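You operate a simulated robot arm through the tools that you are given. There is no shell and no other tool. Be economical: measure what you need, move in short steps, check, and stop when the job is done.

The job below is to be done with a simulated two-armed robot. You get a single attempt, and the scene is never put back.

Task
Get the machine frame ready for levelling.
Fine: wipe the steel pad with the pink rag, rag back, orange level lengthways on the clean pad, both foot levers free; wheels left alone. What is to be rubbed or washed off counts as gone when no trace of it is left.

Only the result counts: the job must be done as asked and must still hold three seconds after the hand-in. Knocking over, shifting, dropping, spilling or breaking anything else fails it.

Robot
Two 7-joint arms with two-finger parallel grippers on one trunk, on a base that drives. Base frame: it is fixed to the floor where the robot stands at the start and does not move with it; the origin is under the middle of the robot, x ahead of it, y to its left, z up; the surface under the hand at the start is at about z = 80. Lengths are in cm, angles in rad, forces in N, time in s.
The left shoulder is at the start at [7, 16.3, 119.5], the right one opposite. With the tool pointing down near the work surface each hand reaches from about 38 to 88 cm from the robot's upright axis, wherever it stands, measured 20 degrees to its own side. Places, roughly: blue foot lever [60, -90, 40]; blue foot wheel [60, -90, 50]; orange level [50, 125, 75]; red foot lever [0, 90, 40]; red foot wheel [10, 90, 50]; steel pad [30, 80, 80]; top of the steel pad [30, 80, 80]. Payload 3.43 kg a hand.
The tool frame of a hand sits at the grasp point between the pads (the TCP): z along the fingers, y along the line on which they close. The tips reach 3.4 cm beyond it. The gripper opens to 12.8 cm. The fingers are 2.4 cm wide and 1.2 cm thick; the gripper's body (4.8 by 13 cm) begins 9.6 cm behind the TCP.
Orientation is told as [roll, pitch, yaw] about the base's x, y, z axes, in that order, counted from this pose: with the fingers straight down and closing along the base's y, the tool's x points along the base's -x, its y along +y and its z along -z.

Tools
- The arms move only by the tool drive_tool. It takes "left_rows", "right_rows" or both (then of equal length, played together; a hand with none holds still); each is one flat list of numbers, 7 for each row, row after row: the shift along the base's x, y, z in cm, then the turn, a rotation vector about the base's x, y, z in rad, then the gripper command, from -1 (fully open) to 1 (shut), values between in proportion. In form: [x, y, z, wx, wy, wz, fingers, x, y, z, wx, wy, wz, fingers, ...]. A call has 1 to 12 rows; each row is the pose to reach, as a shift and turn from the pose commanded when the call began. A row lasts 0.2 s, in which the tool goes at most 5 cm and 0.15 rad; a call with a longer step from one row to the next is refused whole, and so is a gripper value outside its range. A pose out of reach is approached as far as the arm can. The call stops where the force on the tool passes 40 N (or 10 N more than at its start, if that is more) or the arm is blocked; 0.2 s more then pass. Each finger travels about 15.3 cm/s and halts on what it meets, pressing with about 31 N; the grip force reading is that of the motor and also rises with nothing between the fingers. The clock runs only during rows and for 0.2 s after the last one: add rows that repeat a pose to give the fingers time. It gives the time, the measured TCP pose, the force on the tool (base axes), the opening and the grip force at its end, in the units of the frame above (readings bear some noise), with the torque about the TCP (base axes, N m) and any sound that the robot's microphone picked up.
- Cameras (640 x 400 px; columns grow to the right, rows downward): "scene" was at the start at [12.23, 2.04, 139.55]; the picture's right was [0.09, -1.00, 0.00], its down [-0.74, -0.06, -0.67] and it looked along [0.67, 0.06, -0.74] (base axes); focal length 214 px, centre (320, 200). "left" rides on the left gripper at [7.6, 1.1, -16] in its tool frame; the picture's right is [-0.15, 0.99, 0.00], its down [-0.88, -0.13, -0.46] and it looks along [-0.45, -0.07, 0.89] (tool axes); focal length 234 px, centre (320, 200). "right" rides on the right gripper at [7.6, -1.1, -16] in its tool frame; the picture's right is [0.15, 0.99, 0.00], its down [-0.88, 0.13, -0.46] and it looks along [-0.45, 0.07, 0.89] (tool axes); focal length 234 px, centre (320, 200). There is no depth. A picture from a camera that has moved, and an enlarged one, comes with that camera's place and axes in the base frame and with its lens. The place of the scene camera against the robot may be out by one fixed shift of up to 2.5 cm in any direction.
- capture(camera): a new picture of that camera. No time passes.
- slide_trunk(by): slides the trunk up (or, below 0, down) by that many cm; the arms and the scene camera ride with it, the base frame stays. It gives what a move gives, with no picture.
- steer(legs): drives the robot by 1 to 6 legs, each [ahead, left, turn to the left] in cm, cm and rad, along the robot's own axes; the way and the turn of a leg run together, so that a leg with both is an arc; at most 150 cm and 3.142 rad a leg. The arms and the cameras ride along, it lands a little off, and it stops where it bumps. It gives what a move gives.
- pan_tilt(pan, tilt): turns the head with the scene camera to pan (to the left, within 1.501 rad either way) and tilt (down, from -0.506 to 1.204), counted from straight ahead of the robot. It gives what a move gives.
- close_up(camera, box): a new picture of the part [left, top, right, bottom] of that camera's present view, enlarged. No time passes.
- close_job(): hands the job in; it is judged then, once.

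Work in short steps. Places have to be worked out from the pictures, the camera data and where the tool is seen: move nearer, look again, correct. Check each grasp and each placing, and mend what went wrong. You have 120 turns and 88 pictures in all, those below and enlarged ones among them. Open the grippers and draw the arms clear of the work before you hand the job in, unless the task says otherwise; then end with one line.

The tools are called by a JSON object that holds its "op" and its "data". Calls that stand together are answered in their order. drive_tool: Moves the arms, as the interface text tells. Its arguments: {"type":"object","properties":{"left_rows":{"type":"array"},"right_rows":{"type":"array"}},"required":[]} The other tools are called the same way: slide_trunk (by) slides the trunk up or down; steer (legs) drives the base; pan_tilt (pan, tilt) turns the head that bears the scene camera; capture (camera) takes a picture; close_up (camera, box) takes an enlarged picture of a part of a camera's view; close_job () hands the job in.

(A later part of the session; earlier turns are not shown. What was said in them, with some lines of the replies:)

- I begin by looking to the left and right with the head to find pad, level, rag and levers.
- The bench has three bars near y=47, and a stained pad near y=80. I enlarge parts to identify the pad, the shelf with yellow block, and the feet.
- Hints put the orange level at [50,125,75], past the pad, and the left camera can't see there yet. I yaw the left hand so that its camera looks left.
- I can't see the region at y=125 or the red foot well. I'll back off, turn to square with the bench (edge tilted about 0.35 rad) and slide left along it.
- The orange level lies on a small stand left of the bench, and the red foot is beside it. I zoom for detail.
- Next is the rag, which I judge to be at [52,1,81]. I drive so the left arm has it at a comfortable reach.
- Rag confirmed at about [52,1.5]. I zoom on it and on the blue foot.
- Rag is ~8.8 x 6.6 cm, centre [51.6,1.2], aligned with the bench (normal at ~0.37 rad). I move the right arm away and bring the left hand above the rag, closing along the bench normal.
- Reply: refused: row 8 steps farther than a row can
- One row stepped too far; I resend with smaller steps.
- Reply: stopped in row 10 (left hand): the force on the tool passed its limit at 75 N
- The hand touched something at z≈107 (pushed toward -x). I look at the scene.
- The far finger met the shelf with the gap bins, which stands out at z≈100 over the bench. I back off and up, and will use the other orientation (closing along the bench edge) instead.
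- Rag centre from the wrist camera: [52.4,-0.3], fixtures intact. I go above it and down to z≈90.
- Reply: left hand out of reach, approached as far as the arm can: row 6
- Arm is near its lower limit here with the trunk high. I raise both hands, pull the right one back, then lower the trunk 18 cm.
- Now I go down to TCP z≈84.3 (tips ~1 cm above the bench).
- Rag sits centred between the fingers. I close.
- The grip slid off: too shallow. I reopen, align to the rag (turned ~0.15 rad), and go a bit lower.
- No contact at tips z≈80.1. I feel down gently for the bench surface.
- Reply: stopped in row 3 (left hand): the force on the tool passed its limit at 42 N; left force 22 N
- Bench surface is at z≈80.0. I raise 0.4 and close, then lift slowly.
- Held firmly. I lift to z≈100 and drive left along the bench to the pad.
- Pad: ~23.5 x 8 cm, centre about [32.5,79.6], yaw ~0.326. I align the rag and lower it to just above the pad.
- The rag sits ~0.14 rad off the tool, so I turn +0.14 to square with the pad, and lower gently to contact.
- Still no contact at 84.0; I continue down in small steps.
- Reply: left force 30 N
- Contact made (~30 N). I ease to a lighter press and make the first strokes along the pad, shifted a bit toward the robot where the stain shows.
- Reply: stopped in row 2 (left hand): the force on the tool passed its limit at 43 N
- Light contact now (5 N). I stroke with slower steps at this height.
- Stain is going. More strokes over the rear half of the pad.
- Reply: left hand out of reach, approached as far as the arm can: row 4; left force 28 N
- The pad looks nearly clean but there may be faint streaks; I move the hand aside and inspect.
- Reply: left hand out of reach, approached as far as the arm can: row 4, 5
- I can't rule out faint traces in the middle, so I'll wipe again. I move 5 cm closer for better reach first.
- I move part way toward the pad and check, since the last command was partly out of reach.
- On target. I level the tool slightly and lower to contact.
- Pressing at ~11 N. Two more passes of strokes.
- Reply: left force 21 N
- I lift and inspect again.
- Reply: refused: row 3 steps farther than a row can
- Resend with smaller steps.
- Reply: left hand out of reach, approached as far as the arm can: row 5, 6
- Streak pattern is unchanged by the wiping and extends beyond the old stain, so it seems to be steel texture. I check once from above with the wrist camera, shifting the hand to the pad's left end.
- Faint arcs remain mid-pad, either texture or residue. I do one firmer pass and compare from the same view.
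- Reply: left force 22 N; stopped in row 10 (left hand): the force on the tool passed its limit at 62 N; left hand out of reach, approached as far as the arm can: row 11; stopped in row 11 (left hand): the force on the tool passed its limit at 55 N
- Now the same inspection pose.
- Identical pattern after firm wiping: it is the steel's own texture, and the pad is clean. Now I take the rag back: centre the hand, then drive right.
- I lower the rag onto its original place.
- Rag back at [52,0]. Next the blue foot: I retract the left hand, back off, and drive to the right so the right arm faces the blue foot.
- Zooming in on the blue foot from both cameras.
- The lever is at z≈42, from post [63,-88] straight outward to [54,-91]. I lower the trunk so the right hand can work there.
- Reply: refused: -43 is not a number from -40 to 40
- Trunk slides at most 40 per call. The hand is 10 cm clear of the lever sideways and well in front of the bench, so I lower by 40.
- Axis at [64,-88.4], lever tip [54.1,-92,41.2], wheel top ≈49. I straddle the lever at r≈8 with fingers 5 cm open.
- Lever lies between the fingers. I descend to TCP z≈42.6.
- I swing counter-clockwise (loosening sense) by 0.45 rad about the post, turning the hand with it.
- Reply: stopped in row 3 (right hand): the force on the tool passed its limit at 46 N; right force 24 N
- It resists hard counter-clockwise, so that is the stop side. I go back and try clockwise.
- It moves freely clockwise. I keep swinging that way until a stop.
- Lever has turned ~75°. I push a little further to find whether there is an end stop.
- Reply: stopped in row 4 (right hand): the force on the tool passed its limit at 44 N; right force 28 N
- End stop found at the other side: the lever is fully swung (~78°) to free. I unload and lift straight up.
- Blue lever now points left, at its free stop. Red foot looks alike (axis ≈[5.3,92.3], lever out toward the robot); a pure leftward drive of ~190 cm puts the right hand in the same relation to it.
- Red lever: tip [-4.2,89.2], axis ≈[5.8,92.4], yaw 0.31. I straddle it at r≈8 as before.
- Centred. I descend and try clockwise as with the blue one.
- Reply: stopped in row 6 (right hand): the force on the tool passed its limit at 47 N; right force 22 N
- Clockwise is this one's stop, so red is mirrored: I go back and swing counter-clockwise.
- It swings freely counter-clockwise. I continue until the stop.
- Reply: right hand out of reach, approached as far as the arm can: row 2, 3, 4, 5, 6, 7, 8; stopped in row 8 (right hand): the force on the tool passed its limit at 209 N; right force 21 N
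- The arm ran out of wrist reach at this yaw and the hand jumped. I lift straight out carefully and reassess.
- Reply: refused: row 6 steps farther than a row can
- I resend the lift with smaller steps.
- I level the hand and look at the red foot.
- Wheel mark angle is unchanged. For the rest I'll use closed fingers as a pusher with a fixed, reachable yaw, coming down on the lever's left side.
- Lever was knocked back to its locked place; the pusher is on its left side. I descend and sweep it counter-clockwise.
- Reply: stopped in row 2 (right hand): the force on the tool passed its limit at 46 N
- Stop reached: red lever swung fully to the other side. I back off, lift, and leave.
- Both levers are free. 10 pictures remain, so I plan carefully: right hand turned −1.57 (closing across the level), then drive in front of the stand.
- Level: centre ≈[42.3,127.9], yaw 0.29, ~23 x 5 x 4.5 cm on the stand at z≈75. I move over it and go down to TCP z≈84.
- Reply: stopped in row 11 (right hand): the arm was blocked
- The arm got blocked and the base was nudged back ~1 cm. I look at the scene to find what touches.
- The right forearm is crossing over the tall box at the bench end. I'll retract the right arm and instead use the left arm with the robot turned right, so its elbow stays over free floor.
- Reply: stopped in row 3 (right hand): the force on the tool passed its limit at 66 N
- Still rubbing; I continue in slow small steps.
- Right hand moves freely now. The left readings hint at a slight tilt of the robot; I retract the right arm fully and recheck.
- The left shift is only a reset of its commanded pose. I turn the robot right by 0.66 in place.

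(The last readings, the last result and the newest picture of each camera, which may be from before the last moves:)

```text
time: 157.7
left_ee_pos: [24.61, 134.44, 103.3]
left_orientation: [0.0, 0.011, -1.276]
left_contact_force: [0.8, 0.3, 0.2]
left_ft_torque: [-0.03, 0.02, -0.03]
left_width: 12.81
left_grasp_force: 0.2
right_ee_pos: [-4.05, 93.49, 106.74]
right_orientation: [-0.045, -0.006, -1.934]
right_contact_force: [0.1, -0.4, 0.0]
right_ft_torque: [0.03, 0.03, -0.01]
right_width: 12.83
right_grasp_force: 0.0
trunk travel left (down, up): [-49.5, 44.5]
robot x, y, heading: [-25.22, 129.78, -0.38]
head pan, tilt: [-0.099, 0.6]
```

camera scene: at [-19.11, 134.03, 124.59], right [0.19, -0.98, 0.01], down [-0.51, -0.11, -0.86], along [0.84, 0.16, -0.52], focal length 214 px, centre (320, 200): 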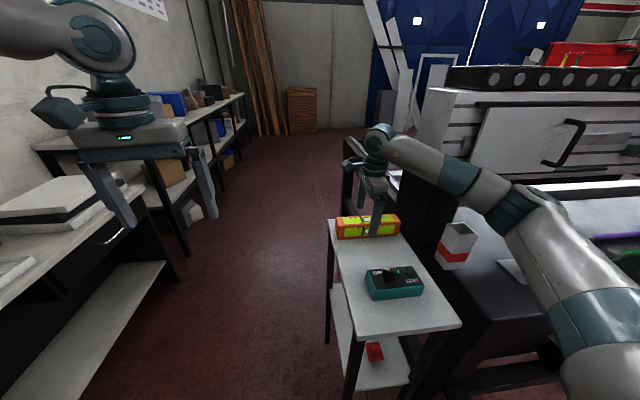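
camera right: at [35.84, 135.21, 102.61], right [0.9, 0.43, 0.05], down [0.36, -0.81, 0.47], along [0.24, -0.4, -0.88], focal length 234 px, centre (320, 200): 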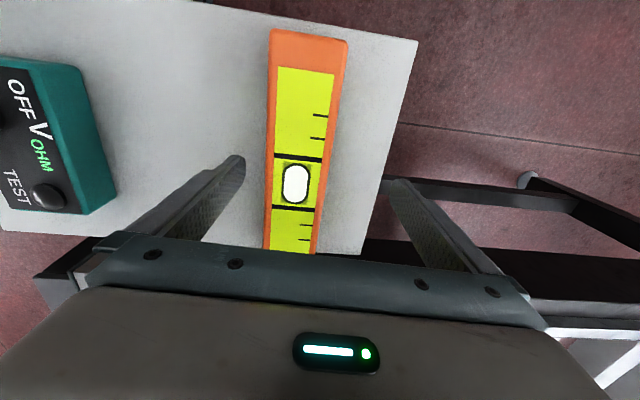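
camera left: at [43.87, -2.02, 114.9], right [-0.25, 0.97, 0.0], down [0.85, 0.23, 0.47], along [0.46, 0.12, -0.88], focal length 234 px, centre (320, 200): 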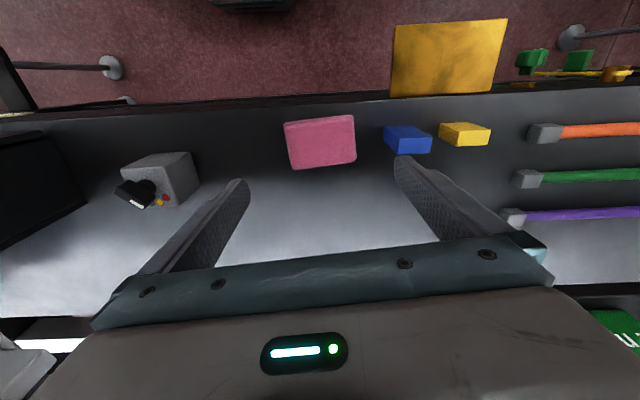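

Triangulating both right-hand views, the level's top is at z≈85.6, centre [38.2,128], ~20 x 4 x 5.4 cm; stand top ≈80.2. I bring the left hand above it.

{"op": "drive_tool", "data": {"left_rows": [3, -1.4, -1, 0, 0, 0, -1, 6, -2.8, -2, 0, 0, 0, -1, 9, -4.2, -4, 0, 0, 0, -1, 12, -5.6, -6, 0, 0, 0, -1, 13.6, -6.4, -9, 0, 0, 0, -1, 13.6, -6.4, -11, 0, 0, 0, -1, 13.6, -6.4, -11, 0, 0, 0, -1]}}

{"op": "capture", "data": {"camera": "left"}}

```text
time: 159.3
left_ee_pos: [38.1, 128.03, 92.22]
left_orientation: [0.001, 0.012, -1.274]
left_contact_force: [0.2, -0.4, -0.2]
left_ft_torque: [-0.02, 0.01, 0.01]
left_width: 12.79
left_grasp_force: 0.0
right_ee_pos: [-4.01, 93.46, 106.77]
right_orientation: [-0.047, -0.006, -1.934]
right_contact_force: [-0.4, -0.2, 0.0]
right_ft_torque: [0.0, -0.01, 0.01]
right_width: 12.82
right_grasp_force: 0.0
trunk travel left (down, up): [-49.5, 44.5]
robot x, y, heading: [-26.06, 130.2, -0.383]
head pan, tilt: [-0.099, 0.6]
```

```text
6 pictures are left
camera left: at [37.0, 135.43, 108.3], right [0.99, 0.15, 0.0], down [0.13, -0.88, 0.45], along [0.07, -0.44, -0.9], focal length 234 px, centre (320, 200)
```

left: 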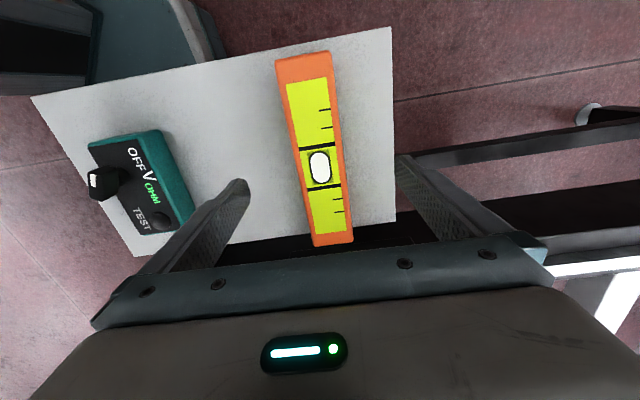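

Centred; level is ~18 cm long. I descend to TCP z≈84.6 and close.

{"op": "drive_tool", "data": {"left_rows": [0, 0, -3, 0, 0, 0, -1, 0, 0, -6, 0, 0, 0, -1, 0, 0, -7.5, 0, 0, 0, -1, 0, 0, -7.5, 0, 0, 0, 0, 0, 0, -7.5, 0, 0, 0, 1, 0, 0, -7.5, 0, 0, 0, 1, 0, 0, -7.5, 0, 0, 0, 1, 0, 0, -7.5, 0, 0, 0, 1, 0, 0, -7.5, 0, 0, 0, 1]}}

```text
time: 161.3
left_ee_pos: [38.17, 127.85, 84.86]
left_orientation: [0.0, 0.011, -1.272]
left_contact_force: [-0.6, 0.4, 0.3]
left_ft_torque: [-0.15, -0.11, 0.01]
left_width: 4.97
left_grasp_force: 31.2
right_ee_pos: [-3.91, 93.47, 106.74]
right_orientation: [-0.046, -0.005, -1.934]
right_contact_force: [0.3, 0.1, 0.5]
right_ft_torque: [-0.03, -0.02, -0.04]
right_width: 12.79
right_grasp_force: 0.0
trunk travel left (down, up): [-49.5, 44.5]
robot x, y, heading: [-25.97, 129.71, -0.376]
head pan, tilt: [-0.099, 0.6]
```

Gripped at 5 cm width. I lift and draw the level back from the stand.

{"op": "drive_tool", "data": {"left_rows": [0, 0, 1, 0, 0, 0, 1, 0, 0, 4, 0, 0, 0, 1, 0, 0, 8, 0, 0, 0, 1, 0, 0, 12, 0, 0, 0, 1, 0, 0, 15, 0, 0, 0, 1, -4, 1.5, 16, 0, 0, 0, 1, -8, 3, 17, 0, 0, 0, 1, -12, 4.5, 17, 0, 0, 0, 1]}}

```text
time: 163.1
left_ee_pos: [25.93, 132.6, 101.68]
left_orientation: [-0.001, 0.011, -1.273]
left_contact_force: [0.2, 0.8, -6.5]
left_ft_torque: [-0.02, -0.05, 0.0]
left_width: 4.98
left_grasp_force: 31.1
right_ee_pos: [-4.29, 93.52, 106.85]
right_orientation: [-0.045, -0.005, -1.935]
right_contact_force: [-0.3, 0.2, -0.4]
right_ft_torque: [0.03, -0.04, 0.02]
right_width: 12.81
right_grasp_force: 0.0
trunk travel left (down, up): [-49.5, 44.5]
robot x, y, heading: [-25.52, 130.42, -0.377]
head pan, tilt: [-0.099, 0.6]
```

Holding it (6.5 N load, balanced). I back off 32 cm and turn back to face along the bench normal.

{"op": "steer", "data": {"legs": [[-32, 0, 0], [0, 0, 0.69]]}}

{"op": "drive_tool", "data": {"left_rows": [0, 0, 0, 0, 0, 0.15, 1, 0, 0, 0, 0, 0, 0.3, 1, 0, 0, 0, 0, 0, 0.45, 1, 0, 0, 0, 0, 0, 0.6, 1, 0, 0, 0, 0, 0, 0.75, 1, 0, 0, 0, 0, 0, 0.9, 1, 0, 0, 0, 0, 0, 1.05, 1, 0, 0, 0, 0, 0, 1.2, 1, 0, 0, 0, 0, 0, 1.35, 1, 0, 0, 0, 0, 0, 1.5, 1]}}

```text
time: 167.1
left_ee_pos: [-16.89, 176.74, 101.69]
left_orientation: [0.001, 0.009, -0.582]
left_contact_force: [-0.3, 0.5, -6.2]
left_ft_torque: [0.02, 0.02, -0.01]
left_width: 5.0
left_grasp_force: 31.1
right_ee_pos: [-15.31, 127.51, 106.9]
right_orientation: [-0.047, -0.006, -1.245]
right_contact_force: [0.7, -0.8, -0.2]
right_ft_torque: [-0.01, 0.0, 0.02]
right_width: 12.79
right_grasp_force: 0.0
trunk travel left (down, up): [-49.5, 44.5]
robot x, y, heading: [-55.06, 142.06, 0.309]
head pan, tilt: [-0.099, 0.6]
```

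```text
time: 169.3
left_ee_pos: [-16.89, 176.73, 101.66]
left_orientation: [0.0, 0.012, 0.919]
left_contact_force: [-0.3, 0.0, -6.1]
left_ft_torque: [-0.02, 0.03, 0.03]
left_width: 4.99
left_grasp_force: 30.8
right_ee_pos: [-15.38, 127.36, 106.71]
right_orientation: [-0.047, -0.006, -1.242]
right_contact_force: [-0.2, 0.3, 0.6]
right_ft_torque: [0.02, 0.02, 0.02]
right_width: 12.8
right_grasp_force: 0.0
trunk travel left (down, up): [-49.5, 44.5]
robot x, y, heading: [-54.96, 141.86, 0.31]
head pan, tilt: [-0.099, 0.6]
```

I finish turning the hand to yaw ≈1.9 and drive right to the pad.

{"op": "drive_tool", "data": {"left_rows": [0, 0, 0, 0, 0, 0.15, 1, 0, 0, 0, 0, 0, 0.3, 1, 0, 0, 0, 0, 0, 0.45, 1, 0, 0, 0, 0, 0, 0.6, 1, 0, 0, 0, 0, 0, 0.75, 1, 0, 0, 0, 0, 0, 0.9, 1, 0, 0, 0, 0, 0, 0.977, 1]}}

{"op": "steer", "data": {"legs": [[0, -106.8, 0], [6.3, 0, 0]]}}

```text
time: 170.9
left_ee_pos: [-16.87, 176.75, 101.58]
left_orientation: [0.002, 0.01, 1.895]
left_contact_force: [-0.8, 0.5, -5.4]
left_ft_torque: [-0.02, 0.02, -0.02]
left_width: 5.01
left_grasp_force: 31.5
right_ee_pos: [-15.41, 127.34, 106.81]
right_orientation: [-0.045, -0.005, -1.243]
right_contact_force: [0.3, 0.0, 0.1]
right_ft_torque: [0.0, -0.04, 0.01]
right_width: 12.79
right_grasp_force: 0.0
trunk travel left (down, up): [-49.5, 44.5]
robot x, y, heading: [-55.3, 141.94, 0.313]
head pan, tilt: [-0.099, 0.6]
```

```text
time: 177.0
left_ee_pos: [21.48, 76.88, 101.61]
left_orientation: [0.002, 0.009, 1.89]
left_contact_force: [1.0, 0.7, -5.9]
left_ft_torque: [-0.02, 0.08, 0.02]
left_width: 4.97
left_grasp_force: 31.1
right_ee_pos: [23.06, 27.52, 106.62]
right_orientation: [-0.047, -0.006, -1.247]
right_contact_force: [-0.2, -0.3, -1.3]
right_ft_torque: [-0.02, 0.07, -0.04]
right_width: 12.79
right_grasp_force: 0.1
trunk travel left (down, up): [-49.5, 44.5]
robot x, y, heading: [-17.12, 42.07, 0.306]
head pan, tilt: [-0.099, 0.6]
```

Over the pad now: I move to its centre [32.5,79.5] at z≈89 and check.

{"op": "drive_tool", "data": {"left_rows": [3, 0.7, -1, 0, 0, 0, 1, 6, 1.4, -3, 0, 0, 0, 1, 9, 2.1, -5, 0, 0, 0, 1, 11, 2.6, -8, 0, 0, 0, 1, 11, 2.6, -11, 0, 0, 0, 1, 11, 2.6, -13, 0, 0, 0, 1, 11, 2.6, -13, 0, 0, 0, 1]}}

{"op": "capture", "data": {"camera": "left"}}

```text
time: 178.6
left_ee_pos: [32.27, 79.65, 88.59]
left_orientation: [0.001, 0.011, 1.89]
left_contact_force: [-0.5, 0.2, -5.9]
left_ft_torque: [0.03, 0.02, 0.01]
left_width: 4.98
left_grasp_force: 31.2
right_ee_pos: [22.79, 27.44, 106.85]
right_orientation: [-0.046, -0.005, -1.248]
right_contact_force: [0.2, 0.1, -0.5]
right_ft_torque: [0.01, 0.01, -0.02]
right_width: 12.82
right_grasp_force: 0.1
trunk travel left (down, up): [-49.5, 44.5]
robot x, y, heading: [-16.7, 42.02, 0.312]
head pan, tilt: [-0.099, 0.6]
```

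```text
5 pictures are left
camera left: at [33.57, 72.21, 104.64], right [-0.98, -0.17, 0.0], down [-0.15, 0.88, 0.45], along [-0.08, 0.44, -0.9], focal length 234 px, centre (320, 200)
```

left: 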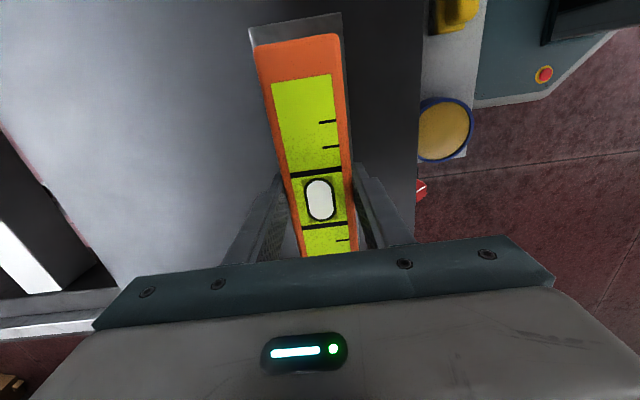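

The pad's near end shows the level aligned and nearly centred. I nudge slightly and lower.

{"op": "drive_tool", "data": {"left_rows": [0.3, -0.3, -1.5, 0, 0, 0, 1, 0.3, -0.3, -2.8, 0, 0, 0, 1, 0.3, -0.3, -3.3, 0, 0, 0, 1, 0.3, -0.3, -3.6, 0, 0, 0, 1]}}

```text
time: 179.6
left_ee_pos: [32.67, 79.26, 85.39]
left_orientation: [-0.004, 0.014, 1.892]
left_contact_force: [-2.2, 5.2, 23.1]
left_ft_torque: [-0.19, 0.66, -0.19]
left_width: 4.94
left_grasp_force: 30.8
right_ee_pos: [22.64, 27.44, 106.9]
right_orientation: [-0.045, -0.005, -1.247]
right_contact_force: [-0.3, 0.0, 0.0]
right_ft_torque: [-0.02, 0.01, 0.03]
right_width: 12.8
right_grasp_force: 0.0
trunk travel left (down, up): [-49.5, 44.5]
robot x, y, heading: [-16.85, 41.99, 0.303]
head pan, tilt: [-0.099, 0.6]
```

The level is down on the pad. I ease the press, open, and lift clear.

{"op": "drive_tool", "data": {"left_rows": [0, 0, 0.25, 0, 0, 0, 1, 0, 0, 0.25, 0, 0, 0, 0.2, 0, 0, 0.25, 0, 0, 0, -0.2, 0, 0, 0.25, 0, 0, 0, -0.5, 0, 0, 0.25, 0, 0, 0, -0.5, 0, 0, 3, 0, 0, 0, -0.5, 0, 0, 7, 0, 0, 0, -0.5, 0, 0, 11, 0, 0, 0, -0.5, 0, 0, 15, 0, 0, 0, -0.5]}}

{"op": "capture", "data": {"camera": "left"}}

```text
time: 181.6
left_ee_pos: [32.69, 79.28, 100.11]
left_orientation: [0.001, 0.01, 1.89]
left_contact_force: [0.0, -0.3, 0.2]
left_ft_torque: [-0.01, -0.01, 0.0]
left_width: 9.6
left_grasp_force: 0.1
right_ee_pos: [22.79, 27.52, 106.84]
right_orientation: [-0.045, -0.005, -1.248]
right_contact_force: [-0.4, -1.5, -1.0]
right_ft_torque: [0.03, -0.03, -0.02]
right_width: 12.8
right_grasp_force: 0.1
trunk travel left (down, up): [-49.5, 44.5]
robot x, y, heading: [-17.27, 41.91, 0.308]
head pan, tilt: [-0.099, 0.6]
```

```text
4 pictures are left
camera left: at [33.91, 71.85, 116.11], right [-0.99, -0.17, 0.0], down [-0.15, 0.88, 0.45], along [-0.08, 0.44, -0.89], focal length 234 px, centre (320, 200)
```

left: 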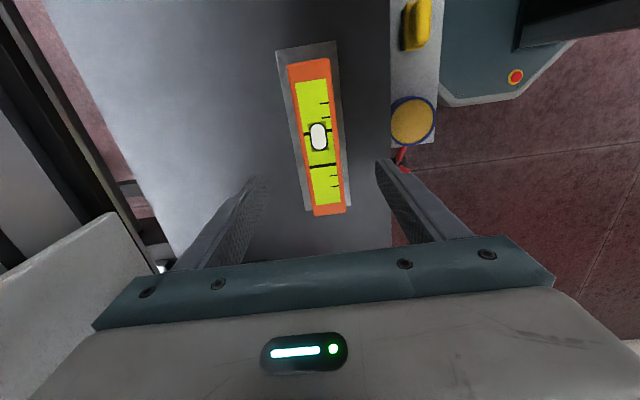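

The level lies lengthways within the pad on all sides. I draw the left arm back, fully open, and take a last look.

{"op": "drive_tool", "data": {"left_rows": [-3, -1, 2, 0, 0, 0, -1, -7, -2, 2, 0, 0, 0, -1, -11, -3, 2, 0, 0, 0, -1, -15, -4, 2, 0, 0, 0, -1]}}

{"op": "steer", "data": {"legs": [[-30, 0, 0]]}}

{"op": "pan_tilt", "data": {"pan": 0.1, "tilt": 0.6}}

{"op": "capture", "data": {"camera": "scene"}}

```text
time: 182.6
left_ee_pos: [17.67, 75.17, 102.03]
left_orientation: [0.0, 0.01, 1.89]
left_contact_force: [-1.3, -0.8, 0.1]
left_ft_torque: [0.0, -0.03, 0.0]
left_width: 12.81
left_grasp_force: 0.1
right_ee_pos: [22.69, 27.3, 106.88]
right_orientation: [-0.042, -0.004, -1.248]
right_contact_force: [0.7, 0.6, -0.4]
right_ft_torque: [0.01, -0.06, -0.01]
right_width: 12.8
right_grasp_force: 0.0
trunk travel left (down, up): [-49.5, 44.5]
robot x, y, heading: [-17.24, 42.23, 0.306]
head pan, tilt: [-0.099, 0.6]
```

```text
time: 184.6
left_ee_pos: [-10.74, 66.04, 101.91]
left_orientation: [0.0, 0.009, 1.889]
left_contact_force: [0.6, -0.7, 0.5]
left_ft_torque: [0.01, 0.01, -0.01]
left_width: 12.8
left_grasp_force: 0.1
right_ee_pos: [-6.0, 18.21, 106.75]
right_orientation: [-0.046, -0.005, -1.25]
right_contact_force: [-0.2, -0.9, 0.4]
right_ft_torque: [0.05, -0.04, 0.03]
right_width: 12.81
right_grasp_force: 0.1
trunk travel left (down, up): [-49.5, 44.5]
robot x, y, heading: [-45.35, 32.94, 0.303]
head pan, tilt: [-0.099, 0.6]
```

```text
time: 185.4
left_ee_pos: [-10.79, 65.99, 101.92]
left_orientation: [0.001, 0.011, 1.887]
left_contact_force: [-1.0, 0.2, 0.3]
left_ft_torque: [0.02, 0.02, -0.02]
left_width: 12.83
left_grasp_force: 0.1
right_ee_pos: [-5.8, 18.28, 106.82]
right_orientation: [-0.047, -0.005, -1.251]
right_contact_force: [-0.1, -0.1, 0.9]
right_ft_torque: [0.0, 0.03, 0.0]
right_width: 12.79
right_grasp_force: 0.0
trunk travel left (down, up): [-49.5, 44.5]
robot x, y, heading: [-45.72, 32.64, 0.304]
head pan, tilt: [0.099, 0.6]
```

```text
3 pictures are left
camera scene: at [-33.44, 39.18, 123.5], right [0.39, -0.92, 0.0], down [-0.52, -0.22, -0.82], along [0.76, 0.32, -0.57], focal length 214 px, centre (320, 200)
```

scene: 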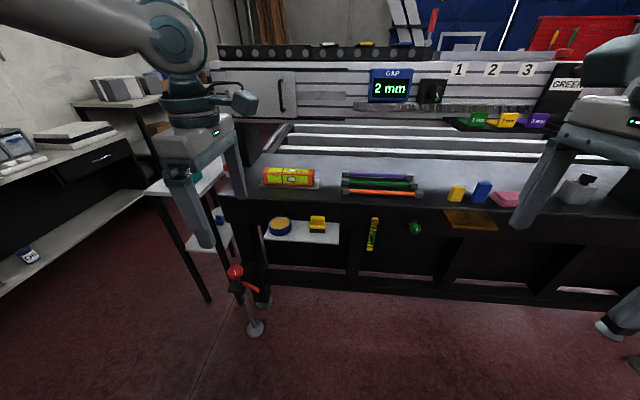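

All in place; I zoom on the red foot to confirm its lever is at the free side.

{"op": "close_up", "data": {"camera": "scene", "box": [200, 150, 340, 340]}}

```text
2.11 times, centred on (270, 245) of scene
camera zoom: at [-33.44, 39.18, 123.5], right [0.39, -0.92, 0.0], down [-0.52, -0.22, -0.82], along [0.76, 0.32, -0.57], focal length 452 px, centre (425, 105)
```

zoom: 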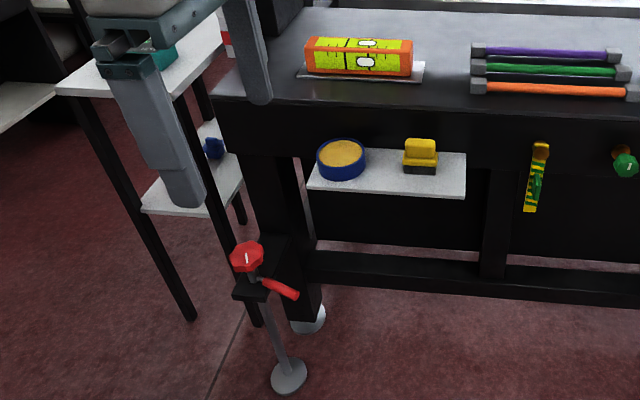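

Red lever points along the bench at its stop. Blue measured ~75° swung at its own stop earlier. The rag is back, and the level is on the clean pad. Handing in.

{"op": "close_job", "data": {}}

```text
The job is handed in.
```

I've handed the job in: the pad is wiped with the pink rag, the rag is back in its place, the orange level lies lengthways on the pad, and both foot levers are swung to their free stops. Faint marks on the pad didn't change under firm wiping, so I took them as the steel's own texture. I didn't turn either wheel, and the red wheel's mark still read the same after a hard bump there.
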